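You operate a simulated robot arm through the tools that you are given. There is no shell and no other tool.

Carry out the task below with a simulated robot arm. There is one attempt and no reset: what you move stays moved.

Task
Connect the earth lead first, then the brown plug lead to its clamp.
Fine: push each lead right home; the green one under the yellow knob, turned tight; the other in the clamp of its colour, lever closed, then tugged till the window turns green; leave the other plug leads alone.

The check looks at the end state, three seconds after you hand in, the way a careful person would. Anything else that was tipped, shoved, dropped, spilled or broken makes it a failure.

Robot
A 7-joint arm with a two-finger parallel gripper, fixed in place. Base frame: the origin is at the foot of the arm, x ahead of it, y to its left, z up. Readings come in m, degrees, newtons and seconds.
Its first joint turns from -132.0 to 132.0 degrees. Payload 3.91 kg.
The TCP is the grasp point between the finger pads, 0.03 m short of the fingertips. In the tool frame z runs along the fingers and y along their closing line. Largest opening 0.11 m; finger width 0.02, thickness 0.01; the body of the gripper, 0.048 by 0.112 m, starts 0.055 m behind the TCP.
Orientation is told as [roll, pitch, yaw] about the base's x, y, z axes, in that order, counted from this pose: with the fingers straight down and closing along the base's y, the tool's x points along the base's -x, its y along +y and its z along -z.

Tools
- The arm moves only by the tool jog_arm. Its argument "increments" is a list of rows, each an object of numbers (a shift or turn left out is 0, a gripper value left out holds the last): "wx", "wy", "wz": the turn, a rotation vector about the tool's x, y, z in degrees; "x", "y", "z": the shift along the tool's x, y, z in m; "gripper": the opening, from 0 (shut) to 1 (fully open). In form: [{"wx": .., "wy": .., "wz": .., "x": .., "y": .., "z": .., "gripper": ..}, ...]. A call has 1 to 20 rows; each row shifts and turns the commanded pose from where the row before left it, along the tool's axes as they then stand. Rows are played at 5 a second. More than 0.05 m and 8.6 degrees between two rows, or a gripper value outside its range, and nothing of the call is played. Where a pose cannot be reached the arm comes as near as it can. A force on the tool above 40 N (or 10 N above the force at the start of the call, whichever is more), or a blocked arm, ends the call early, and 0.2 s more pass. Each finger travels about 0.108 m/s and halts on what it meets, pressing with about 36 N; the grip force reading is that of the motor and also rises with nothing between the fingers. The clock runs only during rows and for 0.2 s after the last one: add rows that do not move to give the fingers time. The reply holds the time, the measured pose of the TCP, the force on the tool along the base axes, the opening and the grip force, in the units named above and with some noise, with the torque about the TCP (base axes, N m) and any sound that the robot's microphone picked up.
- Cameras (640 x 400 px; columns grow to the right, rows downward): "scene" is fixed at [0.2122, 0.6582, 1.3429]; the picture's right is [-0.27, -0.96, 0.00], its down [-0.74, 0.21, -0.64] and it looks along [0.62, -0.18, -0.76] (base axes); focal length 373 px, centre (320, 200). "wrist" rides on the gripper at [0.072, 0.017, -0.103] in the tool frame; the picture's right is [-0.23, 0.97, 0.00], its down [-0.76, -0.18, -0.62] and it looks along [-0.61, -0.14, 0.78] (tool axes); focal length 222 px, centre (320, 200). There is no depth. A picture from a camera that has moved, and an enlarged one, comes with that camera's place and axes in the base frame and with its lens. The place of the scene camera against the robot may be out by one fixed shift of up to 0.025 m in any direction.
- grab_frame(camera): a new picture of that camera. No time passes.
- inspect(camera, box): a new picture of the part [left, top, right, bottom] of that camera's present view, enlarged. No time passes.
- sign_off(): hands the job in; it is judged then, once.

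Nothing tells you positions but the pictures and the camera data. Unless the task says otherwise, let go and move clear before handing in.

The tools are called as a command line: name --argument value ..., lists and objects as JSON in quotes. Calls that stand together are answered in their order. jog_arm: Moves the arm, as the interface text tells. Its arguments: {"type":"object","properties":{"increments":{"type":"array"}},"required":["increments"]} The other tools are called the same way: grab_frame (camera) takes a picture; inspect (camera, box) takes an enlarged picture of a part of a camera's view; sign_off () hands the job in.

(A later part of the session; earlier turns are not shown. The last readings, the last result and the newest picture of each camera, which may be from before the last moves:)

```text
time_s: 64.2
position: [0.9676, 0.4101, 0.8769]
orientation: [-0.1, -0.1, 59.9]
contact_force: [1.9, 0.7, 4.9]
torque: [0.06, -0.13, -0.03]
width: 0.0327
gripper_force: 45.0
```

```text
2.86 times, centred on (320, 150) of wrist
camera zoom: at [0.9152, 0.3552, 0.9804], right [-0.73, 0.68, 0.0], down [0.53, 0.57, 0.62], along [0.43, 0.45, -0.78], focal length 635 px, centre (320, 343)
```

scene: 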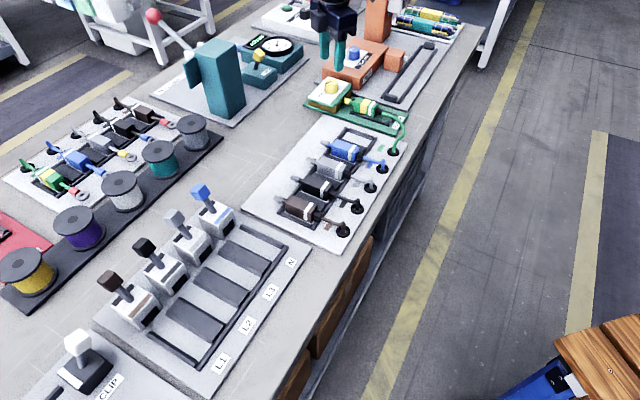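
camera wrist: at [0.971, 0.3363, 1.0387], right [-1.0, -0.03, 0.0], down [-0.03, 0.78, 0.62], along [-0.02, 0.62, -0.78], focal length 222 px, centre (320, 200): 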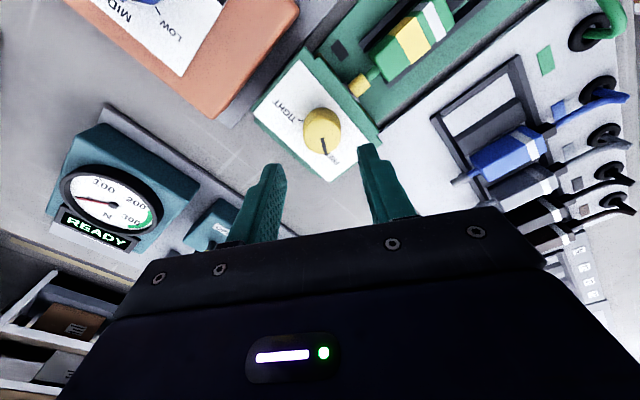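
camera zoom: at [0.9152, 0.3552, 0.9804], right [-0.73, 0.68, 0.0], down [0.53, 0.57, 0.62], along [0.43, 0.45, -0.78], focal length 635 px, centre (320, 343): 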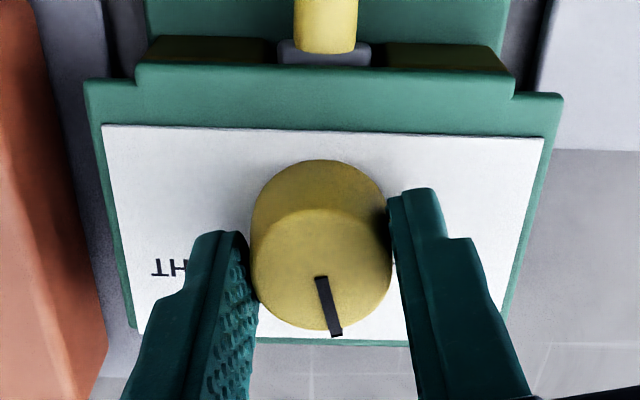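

45° done with the pointer following. I continue with the remaining 75°.

jog_arm --increments '[{"wz": 7.5}, {"wz": 7.5}, {"wz": 7.5}, {"wz": 7.5}, {"wz": 7.5}, {"wz": 7.5}, {}]'

jog_arm --increments '[{"wz": 7.5}, {"wz": 7.5}, {"wz": 7.5}, {"wz": 7.5}, {}]'

inspect --camera "wrist" --box '[240, 80, 400, 220]'

inspect --camera "scene" --box '[300, 60, 380, 120]'

```text
time_s: 65.8
position: [0.9677, 0.4101, 0.8764]
orientation: [0.0, 0.0, 15.0]
contact_force: [-5.8, 8.8, 3.9]
torque: [0.44, 0.03, 0.01]
width: 0.0327
gripper_force: 44.9
```

```text
time_s: 67.0
position: [0.9668, 0.4102, 0.8775]
orientation: [0.0, 0.0, -15.1]
contact_force: [-7.8, 20.7, 4.2]
torque: [0.55, 0.12, 0.03]
width: 0.0328
gripper_force: 44.8
```

```text
2.86 times, centred on (320, 150) of wrist
camera zoom: at [0.9003, 0.4456, 0.9805], right [0.47, 0.88, 0.0], down [0.69, -0.37, 0.62], along [0.55, -0.29, -0.78], focal length 635 px, centre (320, 343)
```

zoom: 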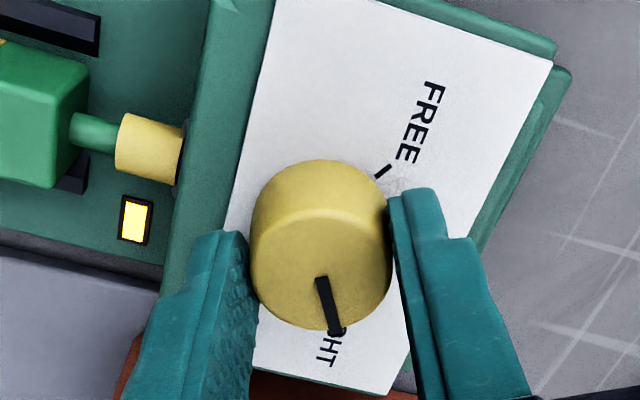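

```text
6.67 times, centred on (340, 90) of scene
camera zoom: at [0.2122, 0.6582, 1.3429], right [-0.27, -0.96, 0.0], down [-0.74, 0.21, -0.64], along [0.62, -0.18, -0.76], focal length 2486 px, centre (187, 933)
```

zoom: 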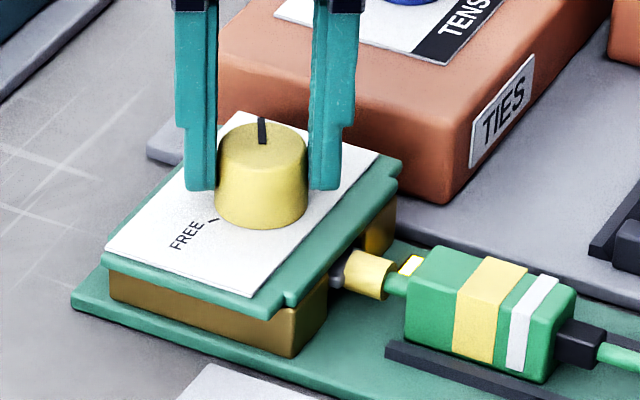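

The knob followed to the TIGHT mark and the earth indicator lit up yellow. I'll ease the side load and turn a few degrees more to make sure it is against its end stop.

jog_arm --increments '[{"y": 0.0007}, {"wz": 2}, {"wz": 2}, {"wz": 2}, {}]'

inspect --camera "wrist" --box '[240, 80, 400, 220]'

```text
time_s: 68.2
position: [0.9664, 0.4084, 0.8769]
orientation: [-0.1, -0.1, -21.0]
contact_force: [0.9, 13.5, 5.7]
torque: [0.17, -0.33, 0.43]
width: 0.0325
gripper_force: 45.5
```

```text
2.86 times, centred on (320, 150) of wrist
camera zoom: at [0.9055, 0.452, 0.9804], right [0.56, 0.83, 0.0], down [0.65, -0.44, 0.62], along [0.52, -0.35, -0.78], focal length 635 px, centre (320, 343)
```

zoom: 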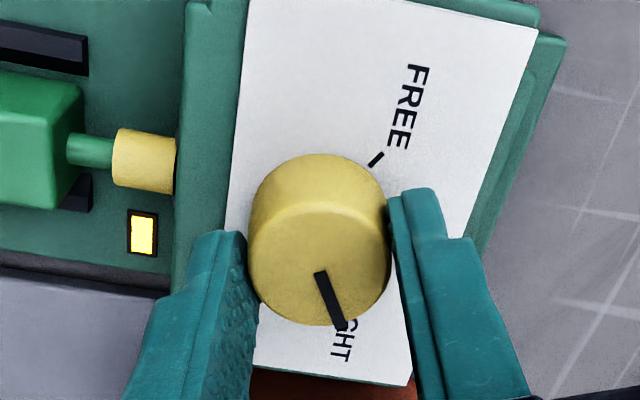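

The torque rose to 0.43 N·m and the pointer slipped in the grip, so the knob is tight. Release, rise, and verify.

jog_arm --increments '[{"gripper": 0.4}, {}, {"gripper": 0.5}, {"z": -0.02}, {"z": -0.03}, {"z": -0.04}, {}]'

inspect --camera "wrist" --box '[220, 20, 420, 200]'

inspect --camera "scene" --box '[300, 65, 420, 155]'

```text
time_s: 69.8
position: [0.9682, 0.4086, 0.9657]
orientation: [-0.1, 0.0, -21.1]
contact_force: [0.8, -0.6, -0.2]
torque: [-0.02, 0.0, -0.02]
width: 0.0549
gripper_force: 0.1
```

```text
2.22 times, centred on (320, 110) of wrist
camera zoom: at [0.9056, 0.4508, 1.0704], right [0.56, 0.83, 0.0], down [0.65, -0.44, 0.62], along [0.52, -0.35, -0.78], focal length 494 px, centre (320, 400)
```

zoom: 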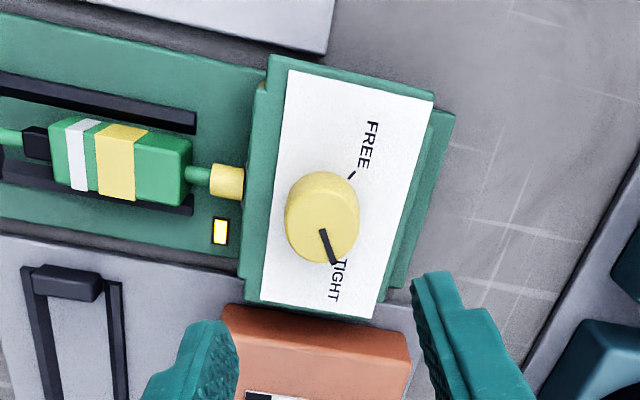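

```text
4.44 times, centred on (360, 110) of scene
camera zoom: at [0.2122, 0.6582, 1.3429], right [-0.27, -0.96, 0.0], down [-0.74, 0.21, -0.64], along [0.62, -0.18, -0.76], focal length 1657 px, centre (142, 600)
```

zoom: 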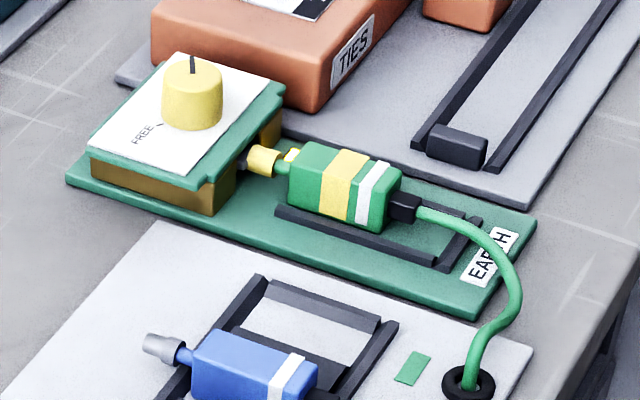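

Earth lead is in, knob on TIGHT, indicator lit. Now I return the tool to 45° yaw and travel above the brown plug lead.

jog_arm --increments '[{"wz": -7.34}, {"wz": -7.34}, {"wz": -7.34}, {"wz": -7.34}, {"wz": -7.34}, {"wz": -7.34}, {"wz": -7.34}, {"wz": -7.34}, {"wz": -7.34, "z": -0.02}, {"x": 0.012, "y": 0.034}, {"x": 0.012, "y": 0.034}, {"x": 0.012, "y": 0.034}, {"x": 0.012, "y": 0.034}, {"x": 0.012, "y": 0.034}, {"x": 0.012, "y": 0.034}, {"x": 0.012, "y": 0.034}, {"x": 0.012, "y": 0.034}, {"x": 0.012, "y": 0.034}, {"x": 0.012, "y": 0.034}]'

grab_frame --camera "wrist"

inspect --camera "wrist" --box '[240, 0, 400, 120]'

inspect --camera "wrist" --box '[400, 0, 640, 200]'

```text
time_s: 73.8
position: [0.6426, 0.5653, 0.9863]
orientation: [0.0, 0.1, 44.9]
contact_force: [0.7, -0.4, 0.1]
torque: [0.04, 0.06, 0.02]
width: 0.0552
gripper_force: 0.0
```

```text
taken
camera wrist: at [0.5777, 0.526, 1.0906], right [-0.53, 0.85, 0.0], down [0.66, 0.41, 0.62], along [0.53, 0.33, -0.78], focal length 222 px, centre (320, 200)
```

wrist: 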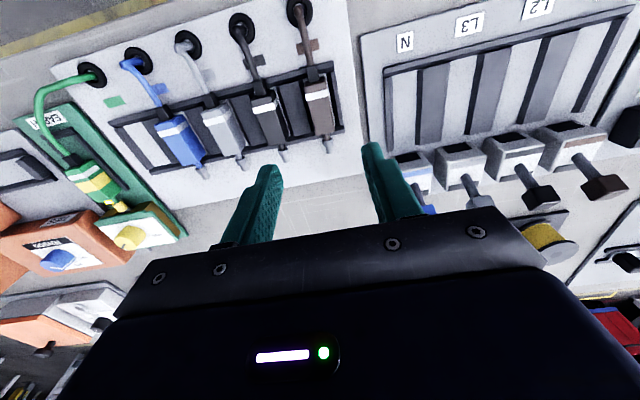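

```text
3.33 times, centred on (320, 60) of wrist
camera zoom: at [0.5777, 0.526, 1.0906], right [-0.53, 0.85, 0.0], down [0.66, 0.41, 0.62], along [0.53, 0.33, -0.78], focal length 740 px, centre (320, 667)
```

zoom: 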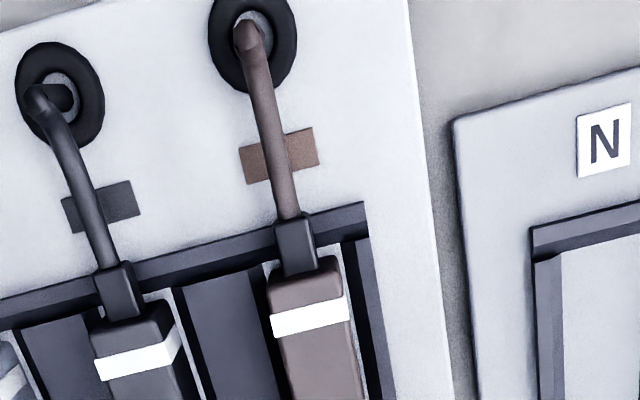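

```text
2.00 times, centred on (520, 100) of wrist
camera zoom: at [0.5777, 0.526, 1.0906], right [-0.53, 0.85, 0.0], down [0.66, 0.41, 0.62], along [0.53, 0.33, -0.78], focal length 444 px, centre (-80, 400)
```

zoom: 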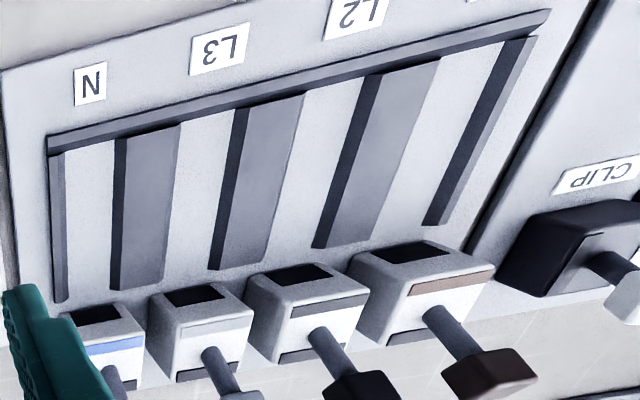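

The brown clamp is L1, the farthest from the lead tray, with its lever leaning back. The brown lead is right under the gripper, so I narrow the fingers and descend partway to check.

jog_arm --increments '[{"gripper": 0.45}, {"z": 0.035}, {"z": 0.035}, {"z": 0.03}, {}, {}]'

inspect --camera "wrist" --box '[240, 90, 400, 230]'

inspect --camera "scene" --box '[255, 150, 375, 240]'

```text
time_s: 75.2
position: [0.6436, 0.5654, 0.8866]
orientation: [0.0, 0.0, 45.2]
contact_force: [-0.3, -0.5, 0.1]
torque: [-0.01, 0.02, 0.0]
width: 0.0498
gripper_force: 0.1
```

```text
2.86 times, centred on (320, 160) of wrist
camera zoom: at [0.5783, 0.5269, 0.9901], right [-0.53, 0.85, 0.0], down [0.66, 0.41, 0.62], along [0.53, 0.33, -0.78], focal length 635 px, centre (320, 314)
```

zoom: 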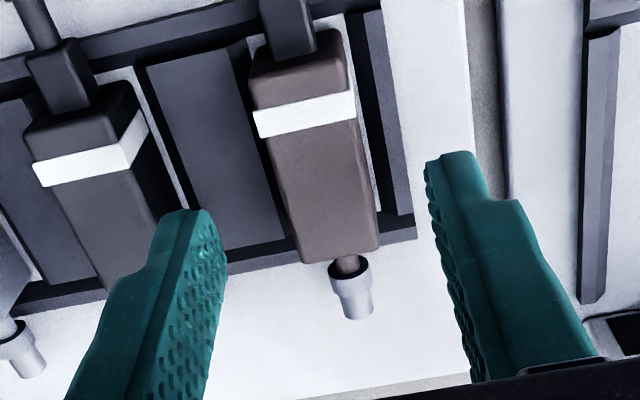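

```text
4.44 times, centred on (315, 195) of scene
camera zoom: at [0.2122, 0.6582, 1.3429], right [-0.27, -0.96, 0.0], down [-0.74, 0.21, -0.64], along [0.62, -0.18, -0.76], focal length 1657 px, centre (342, 222)
```

zoom: 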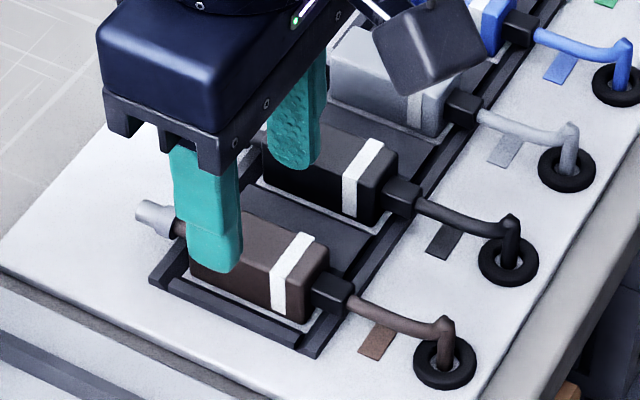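

Alignment is centred on the brown body with clearance to the black lead. Descend the last stretch and close.

jog_arm --increments '[{"z": 0.018}, {"z": 0.0165}, {}, {"gripper": 0.3}, {"gripper": 0.2}, {"gripper": 0.15}, {}, {}, {}]'

inspect --camera "wrist" --box '[240, 90, 400, 230]'

inspect --camera "scene" --box '[255, 150, 375, 240]'

```text
time_s: 77.2
position: [0.6416, 0.5648, 0.8518]
orientation: [0.0, 0.1, 45.2]
contact_force: [0.0, -0.1, -0.3]
torque: [0.01, -0.01, 0.02]
width: 0.0229
gripper_force: 36.4
```

```text
2.86 times, centred on (320, 160) of wrist
camera zoom: at [0.5782, 0.5262, 0.9563], right [-0.53, 0.85, 0.0], down [0.66, 0.41, 0.62], along [0.53, 0.33, -0.78], focal length 635 px, centre (320, 314)
```

zoom: 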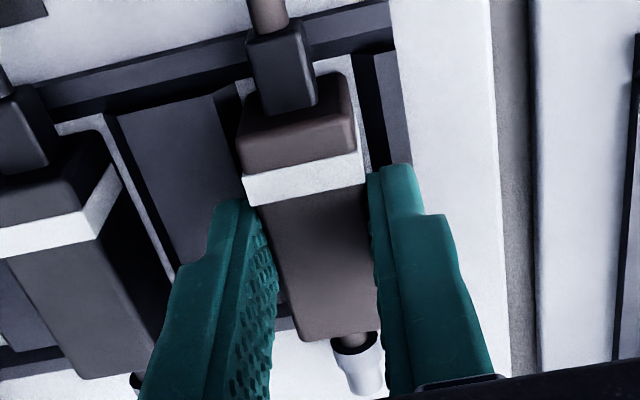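

```text
4.44 times, centred on (315, 195) of scene
camera zoom: at [0.2122, 0.6582, 1.3429], right [-0.27, -0.96, 0.0], down [-0.74, 0.21, -0.64], along [0.62, -0.18, -0.76], focal length 1657 px, centre (342, 222)
```

zoom: 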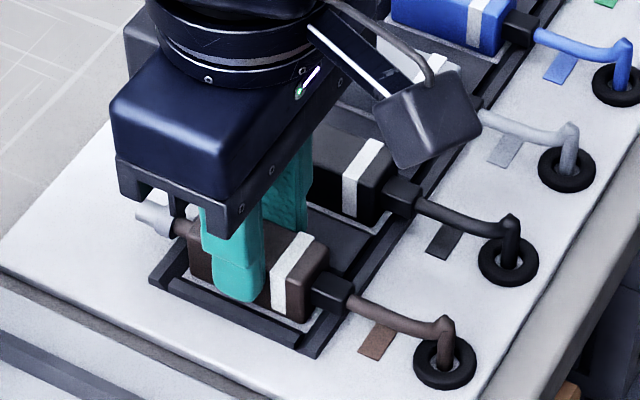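

Gripped at 22.9 mm. Lift straight up, then check the cable.

jog_arm --increments '[{"z": -0.01}, {"z": -0.02}, {"z": -0.025}, {"x": 0.008}, {}, {}]'

grab_frame --camera "scene"

grab_frame --camera "wrist"

```text
time_s: 78.6
position: [0.6364, 0.5619, 0.9074]
orientation: [0.0, 0.0, 45.1]
contact_force: [0.4, -0.1, -0.8]
torque: [0.03, -0.01, 0.0]
width: 0.0228
gripper_force: 36.1
```

```text
taken
```

scene: 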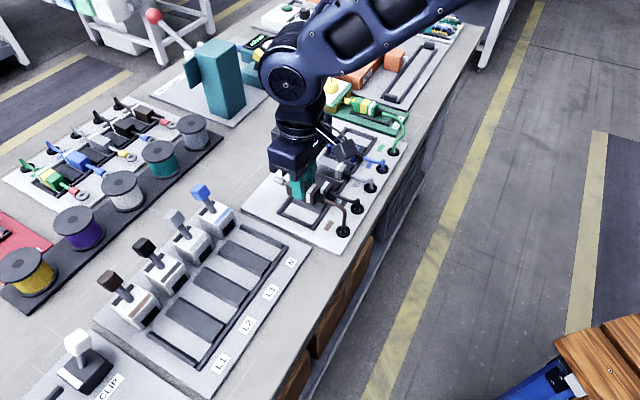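

```text
taken
camera wrist: at [0.572, 0.522, 1.0116], right [-0.53, 0.85, 0.0], down [0.66, 0.41, 0.62], along [0.53, 0.33, -0.78], focal length 222 px, centre (320, 200)
```

wrist: 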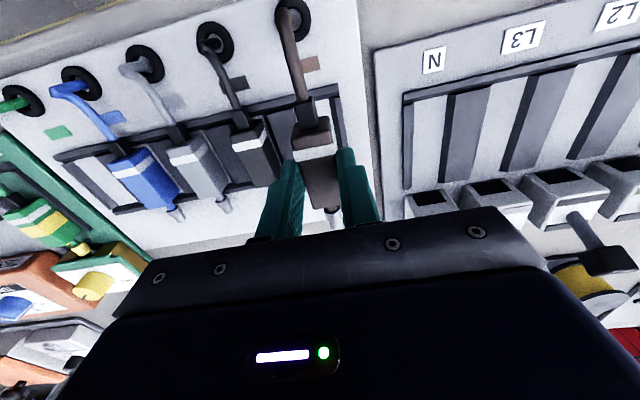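

The lead is free. I carry it along the bench toward the L1 channel, staying in front of the clamps.

jog_arm --increments '[{"y": 0.035}, {"y": 0.035}, {"y": 0.035}, {"y": 0.035}, {}, {}]'

grab_frame --camera "wrist"

grab_frame --camera "scene"

```text
time_s: 80.0
position: [0.5363, 0.6588, 0.9069]
orientation: [0.0, 0.0, 45.1]
contact_force: [-0.8, 0.2, -1.3]
torque: [-0.01, 0.02, 0.0]
width: 0.0229
gripper_force: 35.6
```

```text
taken
camera wrist: at [0.4722, 0.6199, 1.0101], right [-0.53, 0.85, 0.0], down [0.66, 0.41, 0.62], along [0.53, 0.33, -0.78], focal length 222 px, centre (320, 200)
```

wrist: 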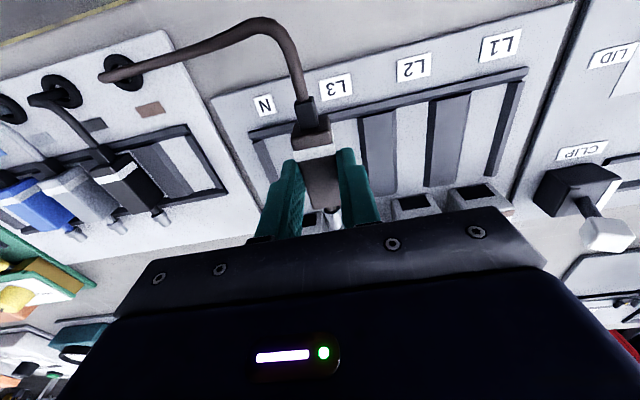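

```text
taken
```

scene: 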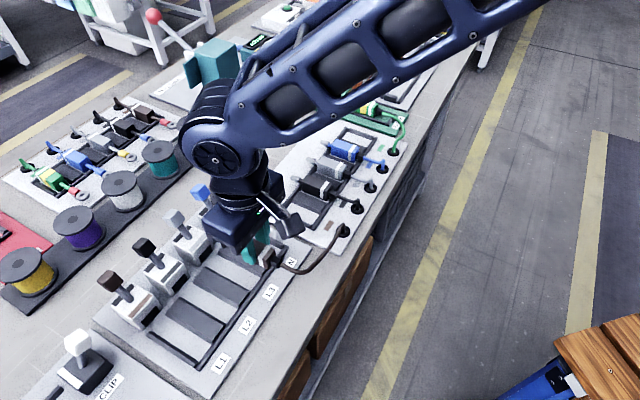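

inspect --camera "wrist" --box '[380, 10, 580, 220]'

```text
1.90 times, centred on (480, 115) of wrist
camera zoom: at [0.4722, 0.6199, 1.0101], right [-0.53, 0.85, 0.0], down [0.66, 0.41, 0.62], along [0.53, 0.33, -0.78], focal length 423 px, centre (15, 362)
```

zoom: 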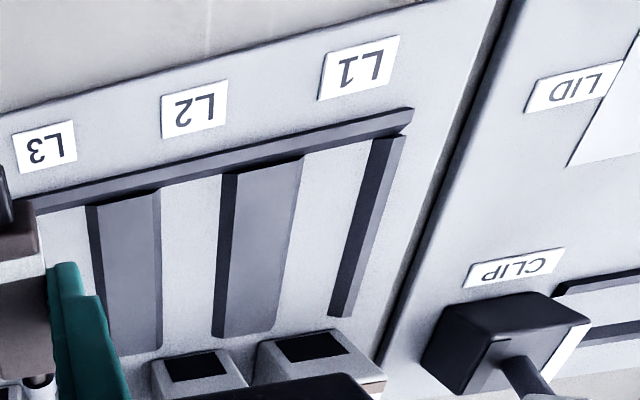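

L1's channel centre is found, and the bench lies at about 44° yaw. I'll trim the yaw by 1° and move over the L1 channel with the pin still short of the clamp.

jog_arm --increments '[{"wz": 1.1}, {"y": 0.035, "x": -0.006}, {"y": 0.035, "x": -0.006}, {"y": 0.035, "x": -0.006}, {"y": 0.0345, "x": -0.008}, {}, {}]'

grab_frame --camera "wrist"

inspect --camera "wrist" --box '[240, 40, 420, 230]'

grab_frame --camera "scene"

```text
time_s: 81.6
position: [0.4597, 0.7753, 0.9055]
orientation: [0.0, 0.0, 44.0]
contact_force: [-0.2, 0.8, -1.3]
torque: [-0.01, -0.01, -0.03]
width: 0.023
gripper_force: 36.0
```

```text
taken
camera wrist: at [0.3948, 0.7396, 1.0101], right [-0.51, 0.86, 0.0], down [0.67, 0.4, 0.62], along [0.54, 0.32, -0.78], focal length 222 px, centre (320, 200)
```

wrist: 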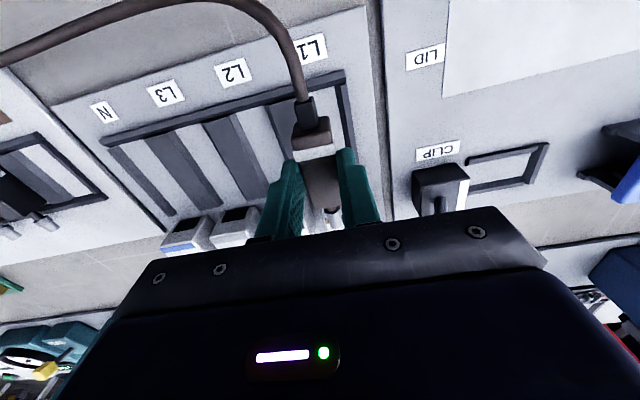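

```text
2.11 times, centred on (330, 135) of wrist
camera zoom: at [0.3948, 0.7396, 1.0101], right [-0.51, 0.86, 0.0], down [0.67, 0.4, 0.62], along [0.54, 0.32, -0.78], focal length 468 px, centre (299, 337)
```

zoom: 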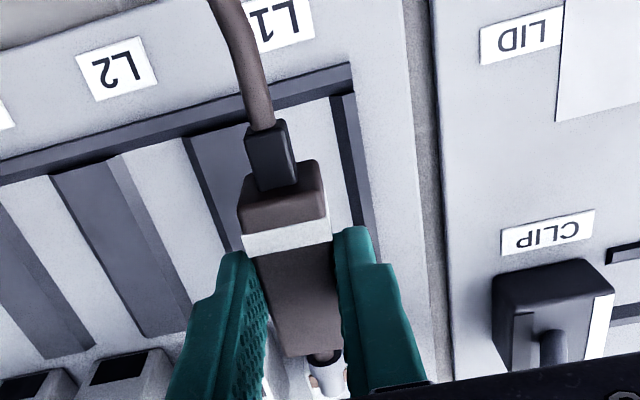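

```text
taken
```

scene: 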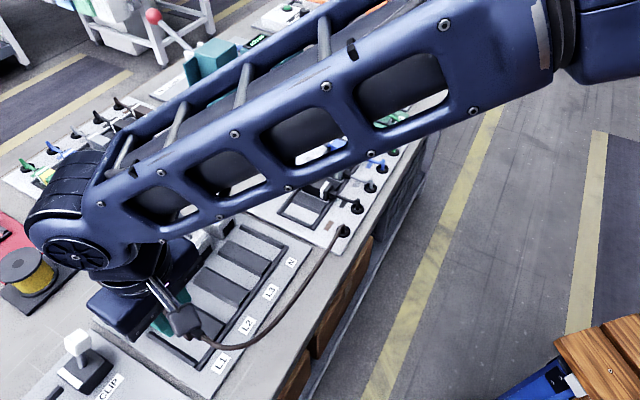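

The body is about 7 mm left of the channel centre. I correct and lower partway to check again at closer range.

jog_arm --increments '[{"y": 0.007}, {"z": 0.012}, {"z": 0.012}, {}, {}]'

inspect --camera "wrist" --box '[240, 40, 420, 230]'

inspect --camera "wrist" --box '[270, 60, 380, 200]'

```text
time_s: 82.8
position: [0.4543, 0.7819, 0.8811]
orientation: [0.1, 0.0, 44.1]
contact_force: [-0.5, -0.1, -1.2]
torque: [-0.01, -0.01, -0.01]
width: 0.0232
gripper_force: 35.6
```

```text
2.11 times, centred on (330, 135) of wrist
camera zoom: at [0.3896, 0.744, 0.986], right [-0.51, 0.86, 0.0], down [0.67, 0.4, 0.62], along [0.54, 0.32, -0.78], focal length 468 px, centre (299, 337)
```

zoom: 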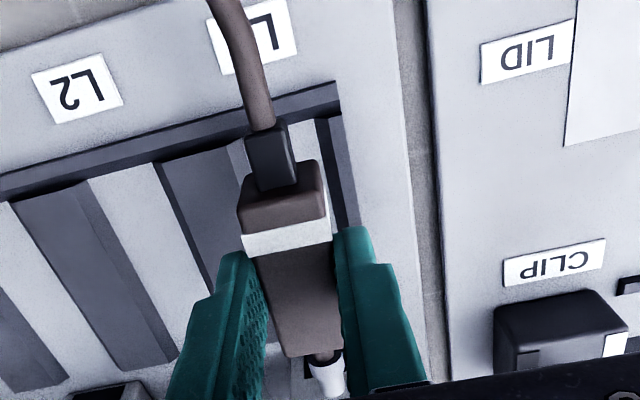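

```text
2.86 times, centred on (325, 130) of wrist
camera zoom: at [0.3896, 0.744, 0.986], right [-0.51, 0.86, 0.0], down [0.67, 0.4, 0.62], along [0.54, 0.32, -0.78], focal length 635 px, centre (306, 400)
```

zoom: 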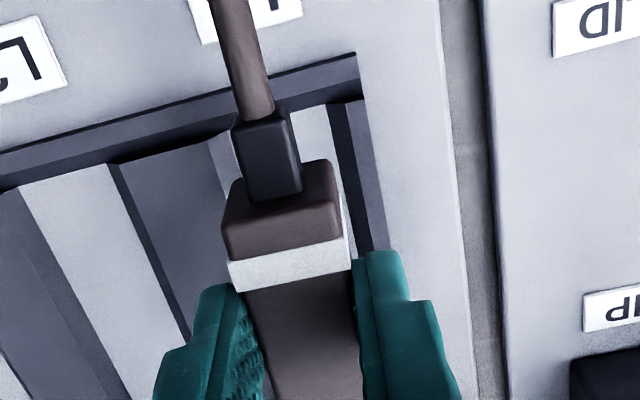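

inspect --camera "wrist" --box '[285, 65, 345, 115]'

```text
8.00 times, centred on (315, 90) of wrist
camera zoom: at [0.3896, 0.744, 0.986], right [-0.51, 0.86, 0.0], down [0.67, 0.4, 0.62], along [0.54, 0.32, -0.78], focal length 1777 px, centre (360, 1080)
```

zoom: 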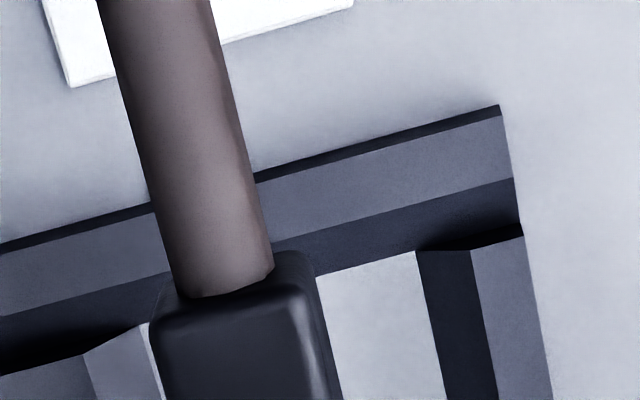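

The channel is now centred within 1 mm and the body clears the rear bar. I lower further into the channel.

jog_arm --increments '[{"y": -0.0006, "x": -0.002}, {"z": 0.01}, {"z": 0.008}, {"z": 0.004}, {}, {}]'

inspect --camera "wrist" --box '[270, 60, 380, 200]'

inspect --camera "wrist" --box '[290, 160, 380, 230]'

```text
time_s: 84.2
position: [0.4575, 0.7808, 0.8608]
orientation: [0.1, -0.1, 44.0]
contact_force: [0.1, 0.1, -0.3]
torque: [0.02, -0.01, 0.02]
width: 0.0231
gripper_force: 36.1
```

```text
2.86 times, centred on (325, 130) of wrist
camera zoom: at [0.3916, 0.7445, 0.9645], right [-0.51, 0.86, 0.0], down [0.67, 0.4, 0.62], along [0.54, 0.32, -0.78], focal length 635 px, centre (306, 400)
```

zoom: 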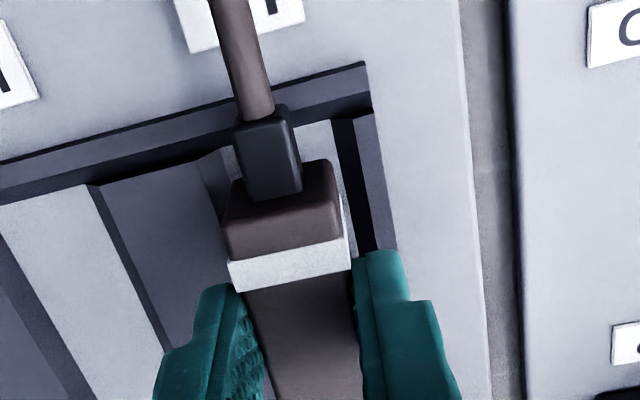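

```text
5.71 times, centred on (335, 195) of wrist
camera zoom: at [0.3916, 0.7445, 0.9645], right [-0.51, 0.86, 0.0], down [0.67, 0.4, 0.62], along [0.54, 0.32, -0.78], focal length 1269 px, centre (234, 229)
```

zoom: 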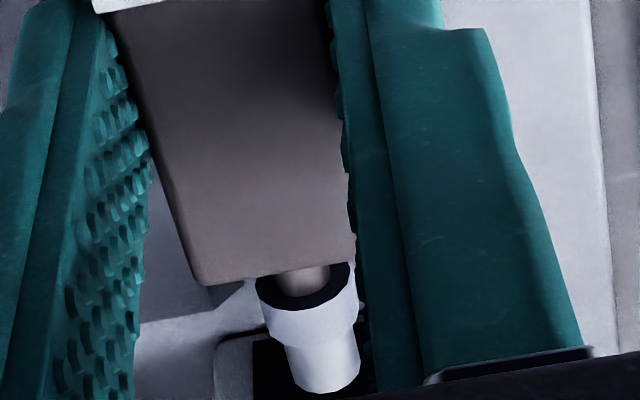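

The ferrule points at the black clamp opening. I lower the last millimetres carefully.

jog_arm --increments '[{"z": 0.003}, {"z": 0.002}, {}, {}]'

inspect --camera "wrist" --box '[270, 60, 380, 230]'

```text
time_s: 85.2
position: [0.4567, 0.7828, 0.8544]
orientation: [0.1, 0.0, 44.0]
contact_force: [-0.8, 0.1, -0.6]
torque: [0.02, -0.02, -0.02]
width: 0.0232
gripper_force: 35.5
```

```text
2.35 times, centred on (325, 145) of wrist
camera zoom: at [0.3915, 0.745, 0.9588], right [-0.51, 0.86, 0.0], down [0.67, 0.4, 0.62], along [0.54, 0.32, -0.78], focal length 523 px, centre (308, 329)
```

zoom: 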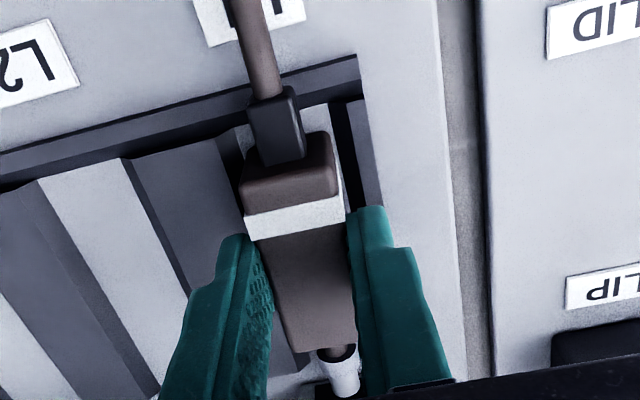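

Still no contact force. I go 1 mm lower and start pushing the pin into the clamp.

jog_arm --increments '[{"z": 0.001}, {"x": -0.003}, {"x": -0.003}, {"x": -0.003}, {"x": -0.003}, {}, {}]'

inspect --camera "wrist" --box '[270, 60, 380, 230]'

```text
time_s: 86.8
position: [0.4652, 0.7908, 0.855]
orientation: [0.0, 0.1, 44.0]
contact_force: [0.1, -0.8, -0.4]
torque: [0.0, 0.05, -0.04]
width: 0.0229
gripper_force: 35.7
```

```text
2.35 times, centred on (325, 145) of wrist
camera zoom: at [0.4002, 0.7528, 0.9586], right [-0.51, 0.86, 0.0], down [0.67, 0.4, 0.62], along [0.54, 0.32, -0.78], focal length 523 px, centre (308, 329)
```

zoom: 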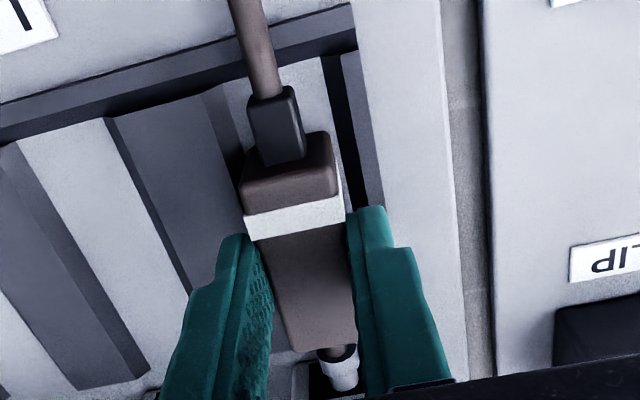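

The pin is entering the opening without force. I continue in 2 mm steps.

jog_arm --increments '[{"x": -0.002}, {"x": -0.002}, {}]'

jog_arm --increments '[{"x": -0.002}, {"x": -0.002}, {}]'

inspect --camera "wrist" --box '[280, 140, 380, 230]'

```text
time_s: 87.6
position: [0.4683, 0.7926, 0.8544]
orientation: [0.0, 0.0, 44.0]
contact_force: [0.4, 0.3, -0.7]
torque: [0.04, 0.02, -0.01]
width: 0.0231
gripper_force: 35.9
```

```text
time_s: 88.4
position: [0.4695, 0.7948, 0.8545]
orientation: [-0.1, 0.0, 44.0]
contact_force: [-0.4, 0.2, -0.5]
torque: [-0.02, 0.0, 0.0]
width: 0.023
gripper_force: 35.7
```

```text
4.44 times, centred on (330, 185) of wrist
camera zoom: at [0.4058, 0.7584, 0.9585], right [-0.51, 0.86, 0.0], down [0.67, 0.4, 0.62], along [0.54, 0.32, -0.78], focal length 987 px, centre (276, 267)
```

zoom: 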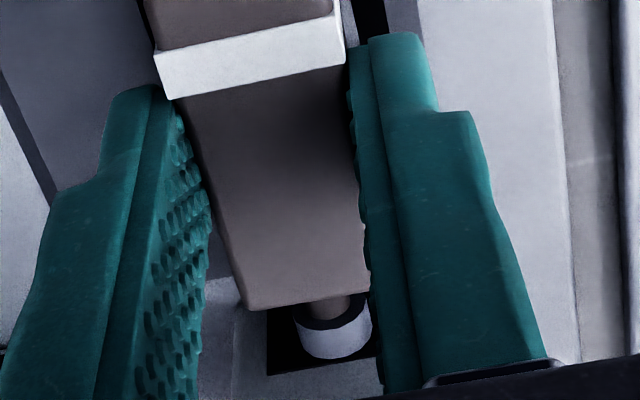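

The ferrule collar has reached the opening. Continue pushing slowly.

jog_arm --increments '[{"x": -0.0015}, {"x": -0.0015}, {}]'

jog_arm --increments '[{"x": -0.0015}, {"x": -0.0015}, {}]'

jog_arm --increments '[{"x": -0.0015}, {"x": -0.0015}, {}]'

inspect --camera "wrist" --box '[280, 140, 380, 230]'

```text
time_s: 89.2
position: [0.4741, 0.7976, 0.8539]
orientation: [0.0, -0.1, 44.0]
contact_force: [-0.5, -0.2, -0.1]
torque: [0.02, -0.01, -0.01]
width: 0.0232
gripper_force: 36.5
```

```text
time_s: 90.0
position: [0.4747, 0.7991, 0.8544]
orientation: [0.0, 0.0, 44.0]
contact_force: [-0.3, 0.4, 0.0]
torque: [-0.05, -0.04, 0.0]
width: 0.023
gripper_force: 35.6
```

```text
time_s: 90.8
position: [0.4777, 0.802, 0.8539]
orientation: [0.0, 0.0, 44.0]
contact_force: [-1.2, 0.5, -0.7]
torque: [-0.01, 0.0, 0.01]
width: 0.0229
gripper_force: 36.5
```

```text
4.44 times, centred on (330, 185) of wrist
camera zoom: at [0.4122, 0.7644, 0.9578], right [-0.51, 0.86, 0.0], down [0.67, 0.4, 0.62], along [0.53, 0.32, -0.78], focal length 987 px, centre (276, 267)
```

zoom: 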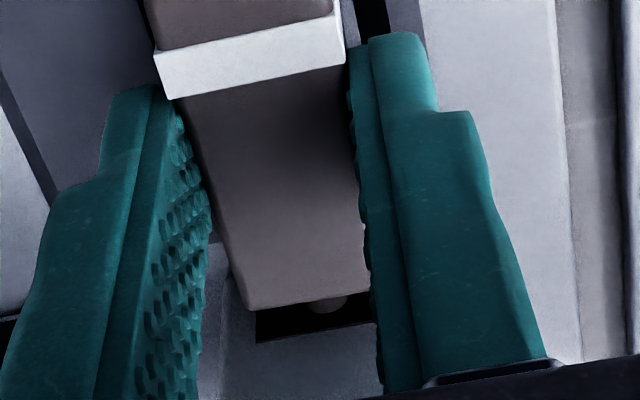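

The collar is inside now and the body front approaches the clamp. Keep going until contact.

jog_arm --increments '[{"x": -0.0015}, {"x": -0.0015}, {}]'

jog_arm --increments '[{"x": -0.0015}, {"x": -0.0015}, {}]'

inspect --camera "wrist" --box '[280, 140, 380, 230]'

```text
time_s: 91.6
position: [0.4773, 0.8034, 0.8545]
orientation: [0.0, 0.1, 44.1]
contact_force: [-19.3, -25.0, 1.9]
torque: [-0.68, 0.46, -0.06]
width: 0.0227
gripper_force: 35.6
```

```text
time_s: 92.4
position: [0.4807, 0.806, 0.8535]
orientation: [0.1, 0.0, 44.1]
contact_force: [-22.8, -25.4, -0.4]
torque: [-0.7, 0.63, 0.02]
width: 0.0228
gripper_force: 35.4
```

```text
4.44 times, centred on (330, 185) of wrist
camera zoom: at [0.4151, 0.7682, 0.9582], right [-0.51, 0.86, 0.0], down [0.67, 0.4, 0.62], along [0.53, 0.32, -0.78], focal length 987 px, centre (276, 267)
```

zoom: 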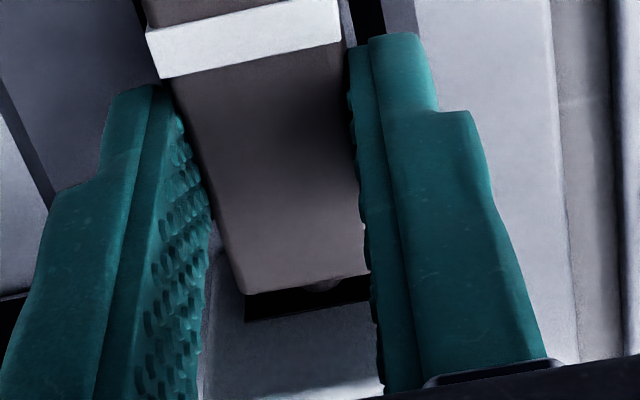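

It met a hard stop with the pin about 22 mm in. I wiggle lightly under push to confirm it's the true end.

jog_arm --increments '[{"y": 0.001}, {"y": -0.002}, {"y": 0.001}, {}]'

jog_arm --increments '[{"z": -0.001}, {"z": 0.002}, {"z": -0.001}, {"x": -0.001}, {}]'

inspect --camera "wrist" --box '[280, 140, 380, 230]'

```text
time_s: 93.4
position: [0.4799, 0.805, 0.8538]
orientation: [0.0, 0.0, 44.1]
contact_force: [-23.1, -23.0, -4.4]
torque: [-0.73, 0.7, 0.1]
width: 0.023
gripper_force: 36.1
```

```text
time_s: 94.6
position: [0.4815, 0.807, 0.8545]
orientation: [0.0, 0.0, 44.0]
contact_force: [-21.5, -24.0, -1.4]
torque: [-0.62, 0.56, 0.05]
width: 0.0229
gripper_force: 36.0
```

```text
4.44 times, centred on (330, 185) of wrist
camera zoom: at [0.4163, 0.7698, 0.9591], right [-0.51, 0.86, 0.0], down [0.67, 0.4, 0.62], along [0.54, 0.32, -0.78], focal length 987 px, centre (276, 267)
```

zoom: 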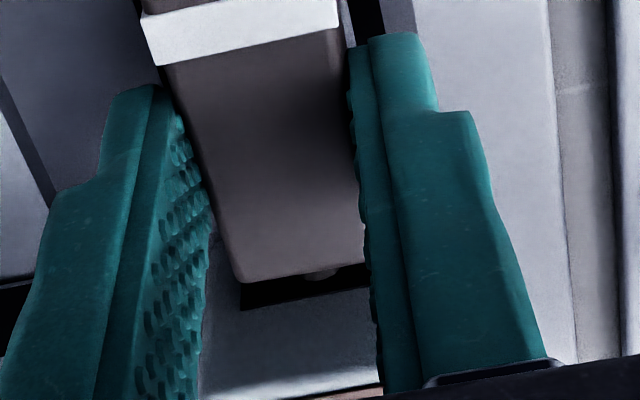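

The lead is home. I open in place, rise, and step back to view the lever and window.

jog_arm --increments '[{"gripper": 0.3}, {}, {"gripper": 0.45}, {"z": -0.02}, {"z": -0.03}, {"z": -0.04}, {"z": -0.03}, {}]'

grab_frame --camera "wrist"

inspect --camera "wrist" --box '[230, 40, 420, 220]'

grab_frame --camera "scene"

```text
time_s: 96.4
position: [0.4812, 0.8068, 0.9728]
orientation: [0.0, 0.0, 44.0]
contact_force: [-1.3, -0.2, -0.5]
torque: [-0.02, -0.02, 0.0]
width: 0.0493
gripper_force: 0.0
```

```text
taken
camera wrist: at [0.4168, 0.7698, 1.078], right [-0.51, 0.86, 0.0], down [0.67, 0.4, 0.62], along [0.53, 0.32, -0.78], focal length 222 px, centre (320, 200)
```

wrist: 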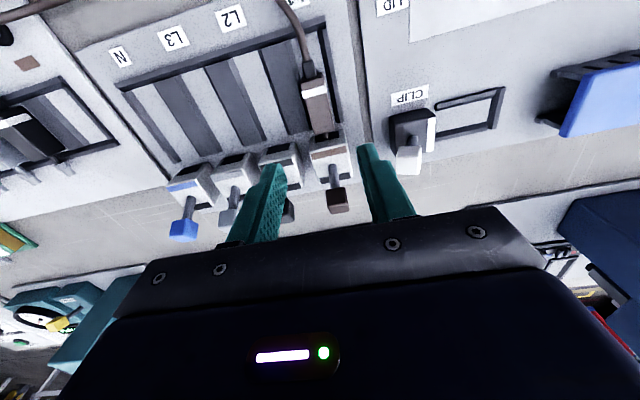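

```text
2.22 times, centred on (325, 130) of wrist
camera zoom: at [0.4168, 0.7698, 1.078], right [-0.51, 0.86, 0.0], down [0.67, 0.4, 0.62], along [0.53, 0.32, -0.78], focal length 494 px, centre (309, 356)
```

zoom: 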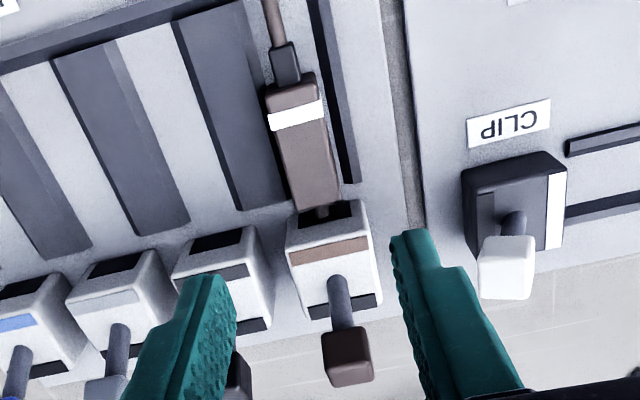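

```text
taken
```

scene: 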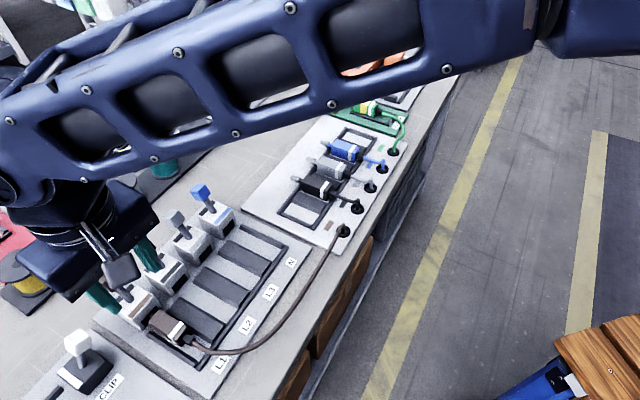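

inspect --camera "wrist" --box '[300, 120, 370, 220]'

inspect --camera "scene" --box '[100, 250, 220, 350]'

```text
4.00 times, centred on (335, 170) of wrist
camera zoom: at [0.4168, 0.7698, 1.078], right [-0.51, 0.86, 0.0], down [0.67, 0.4, 0.62], along [0.53, 0.32, -0.78], focal length 888 px, centre (260, 320)
```

zoom: 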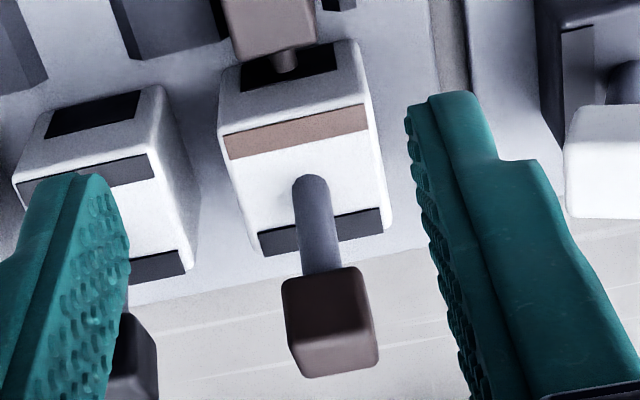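

```text
4.00 times, centred on (160, 300) of scene
camera zoom: at [0.2122, 0.6582, 1.3429], right [-0.27, -0.96, 0.0], down [-0.74, 0.21, -0.64], along [0.62, -0.18, -0.76], focal length 1492 px, centre (960, -200)
```

zoom: 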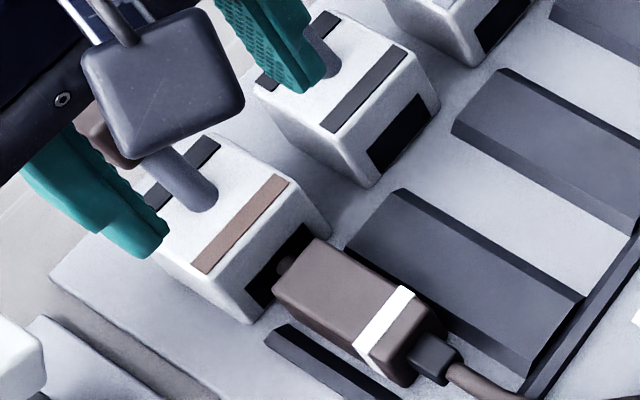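

The brown lead is in its clamp; the lever knob is a 23 mm cube at about (0.535, 0.862, 0.893), leaning back about 20°. I'll move above it and check alignment before gripping it.

jog_arm --increments '[{"x": -0.025, "y": 0.001}, {"x": -0.025, "y": 0.001}, {"x": -0.0264}, {}, {}]'

grab_frame --camera "wrist"

inspect --camera "wrist" --box '[240, 60, 400, 220]'

grab_frame --camera "scene"

```text
time_s: 97.6
position: [0.5348, 0.8598, 0.9738]
orientation: [0.0, -0.1, 44.0]
contact_force: [0.8, -0.9, -0.3]
torque: [0.02, -0.01, 0.02]
width: 0.0495
gripper_force: 0.1
```

```text
taken
camera wrist: at [0.4697, 0.824, 1.0783], right [-0.51, 0.86, 0.0], down [0.67, 0.4, 0.62], along [0.53, 0.32, -0.78], focal length 222 px, centre (320, 200)
```

wrist: 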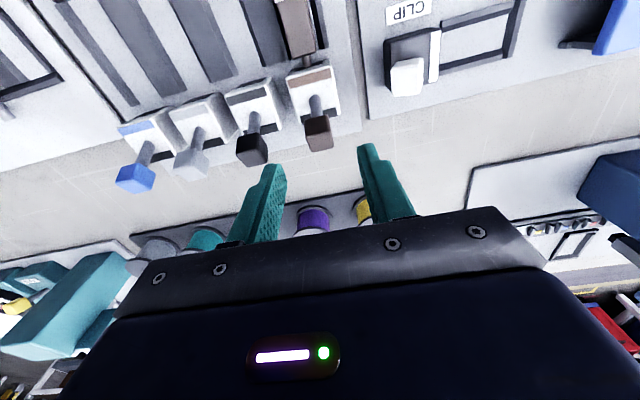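

```text
2.50 times, centred on (320, 140) of wrist
camera zoom: at [0.4697, 0.824, 1.0783], right [-0.51, 0.86, 0.0], down [0.67, 0.4, 0.62], along [0.53, 0.32, -0.78], focal length 555 px, centre (320, 350)
```

zoom: 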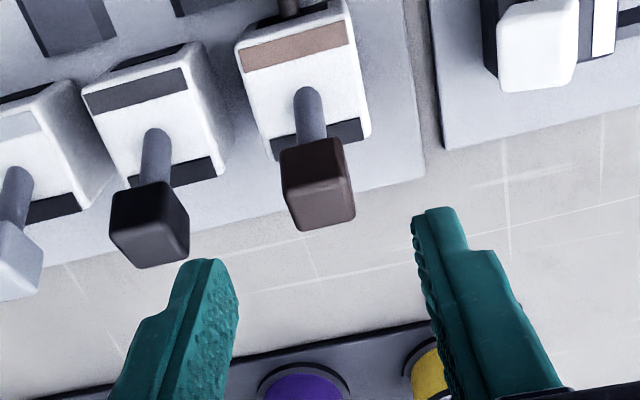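

```text
taken
```

scene: 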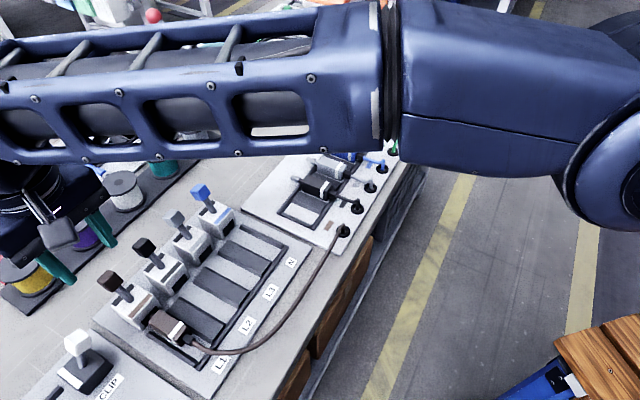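

The TCP is directly above the brown knob, with room for the fingers on both sides. I descend around it.

jog_arm --increments '[{"z": 0.025}, {"z": 0.025}, {"z": 0.02}, {}, {}]'

inspect --camera "wrist" --box '[240, 60, 400, 220]'

```text
time_s: 98.8
position: [0.5345, 0.8608, 0.9047]
orientation: [0.0, 0.0, 44.0]
contact_force: [-0.2, 0.4, 0.3]
torque: [0.04, -0.02, 0.01]
width: 0.0494
gripper_force: 0.0
```

```text
2.50 times, centred on (320, 140) of wrist
camera zoom: at [0.4695, 0.8238, 1.0079], right [-0.51, 0.86, 0.0], down [0.67, 0.4, 0.62], along [0.54, 0.32, -0.78], focal length 555 px, centre (320, 350)
```

zoom: 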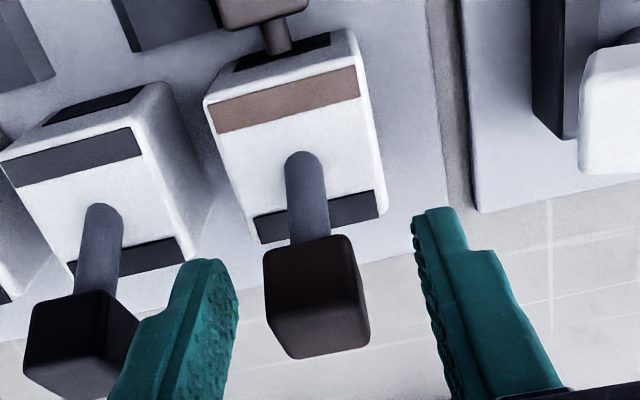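

Aligned. A bit lower, then close on the knob.

jog_arm --increments '[{"z": 0.008}, {}, {"gripper": 0.3}, {"gripper": 0.2}, {"gripper": 0.15}, {}, {}, {}]'

inspect --camera "wrist" --box '[240, 60, 400, 220]'

```text
time_s: 100.6
position: [0.5345, 0.8599, 0.8953]
orientation: [0.0, 0.0, 44.0]
contact_force: [7.7, -13.9, -1.2]
torque: [-0.08, 0.09, 0.91]
width: 0.0218
gripper_force: 45.5
```

```text
2.50 times, centred on (320, 140) of wrist
camera zoom: at [0.4703, 0.8237, 1.0003], right [-0.51, 0.86, 0.0], down [0.67, 0.4, 0.62], along [0.54, 0.32, -0.78], focal length 555 px, centre (320, 350)
```

zoom: 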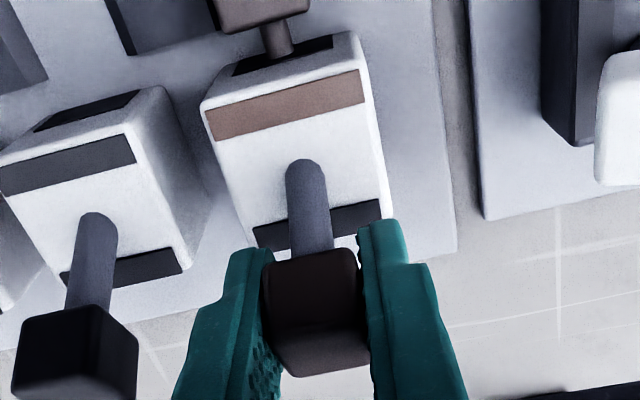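

Knob gripped with a slight sideways preload. I relieve it by 1 mm, then try swinging the lever forward (towards the lead) a few degrees about its pivot, watching the force.

jog_arm --increments '[{"y": -0.001}, {}, {"wy": -3, "x": 0.0034, "z": -0.0013}, {"wy": -3, "x": 0.0034, "z": -0.0013}, {}]'

inspect --camera "wrist" --box '[240, 60, 400, 220]'

```text
time_s: 101.8
position: [0.5325, 0.8572, 0.8986]
orientation: [0.0, -6.0, 44.0]
contact_force: [17.0, 15.5, -14.0]
torque: [0.77, -0.92, 0.9]
width: 0.0219
gripper_force: 45.5
```

```text
2.50 times, centred on (320, 140) of wrist
camera zoom: at [0.459, 0.8125, 0.994], right [-0.51, 0.86, 0.02], down [0.62, 0.35, 0.7], along [0.59, 0.37, -0.71], focal length 555 px, centre (320, 350)
```

zoom: 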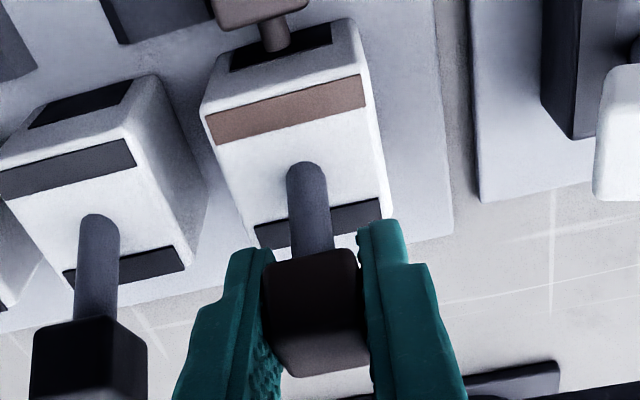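

The lever resists forward motion firmly (about 23 N). I go back to the start pose and test the other direction gently.

jog_arm --increments '[{"wy": 3, "x": -0.0034, "z": 0.0013}, {"wy": 3, "x": -0.0034, "z": 0.0013}, {}, {}]'

jog_arm --increments '[{"wy": 3, "x": -0.0034, "z": 0.0013}, {"wy": 3, "x": -0.0034, "z": 0.0013}, {}]'

inspect --camera "wrist" --box '[240, 60, 400, 220]'

```text
time_s: 102.8
position: [0.534, 0.8613, 0.8962]
orientation: [0.0, 0.1, 44.0]
contact_force: [-15.2, -25.1, -9.0]
torque: [-0.8, 0.79, 0.82]
width: 0.0223
gripper_force: 44.9
```

```text
time_s: 103.1
position: [0.5359, 0.8606, 0.8955]
orientation: [-0.1, 1.4, 44.1]
contact_force: [-4.4, -12.1, 3.3]
torque: [0.51, -0.63, 0.99]
width: 0.0219
gripper_force: 45.0
stopped in row 1: the force on the tool passed its limit at 45 N (the readings are from after the stop); the commanded pose is now the measured one
```

```text
2.50 times, centred on (320, 140) of wrist
camera zoom: at [0.4728, 0.8261, 1.0021], right [-0.51, 0.86, -0.01], down [0.68, 0.41, 0.6], along [0.52, 0.31, -0.8], focal length 555 px, centre (320, 350)
```

zoom: 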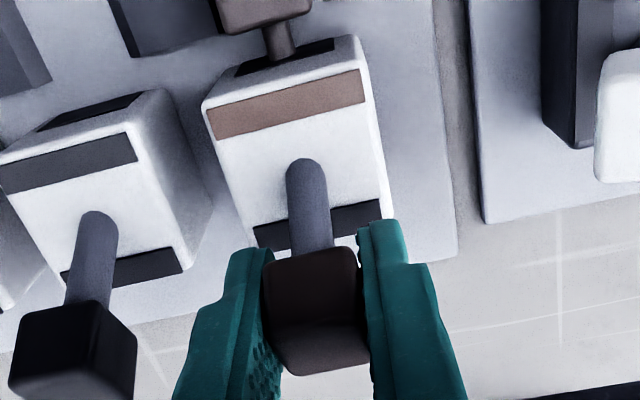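

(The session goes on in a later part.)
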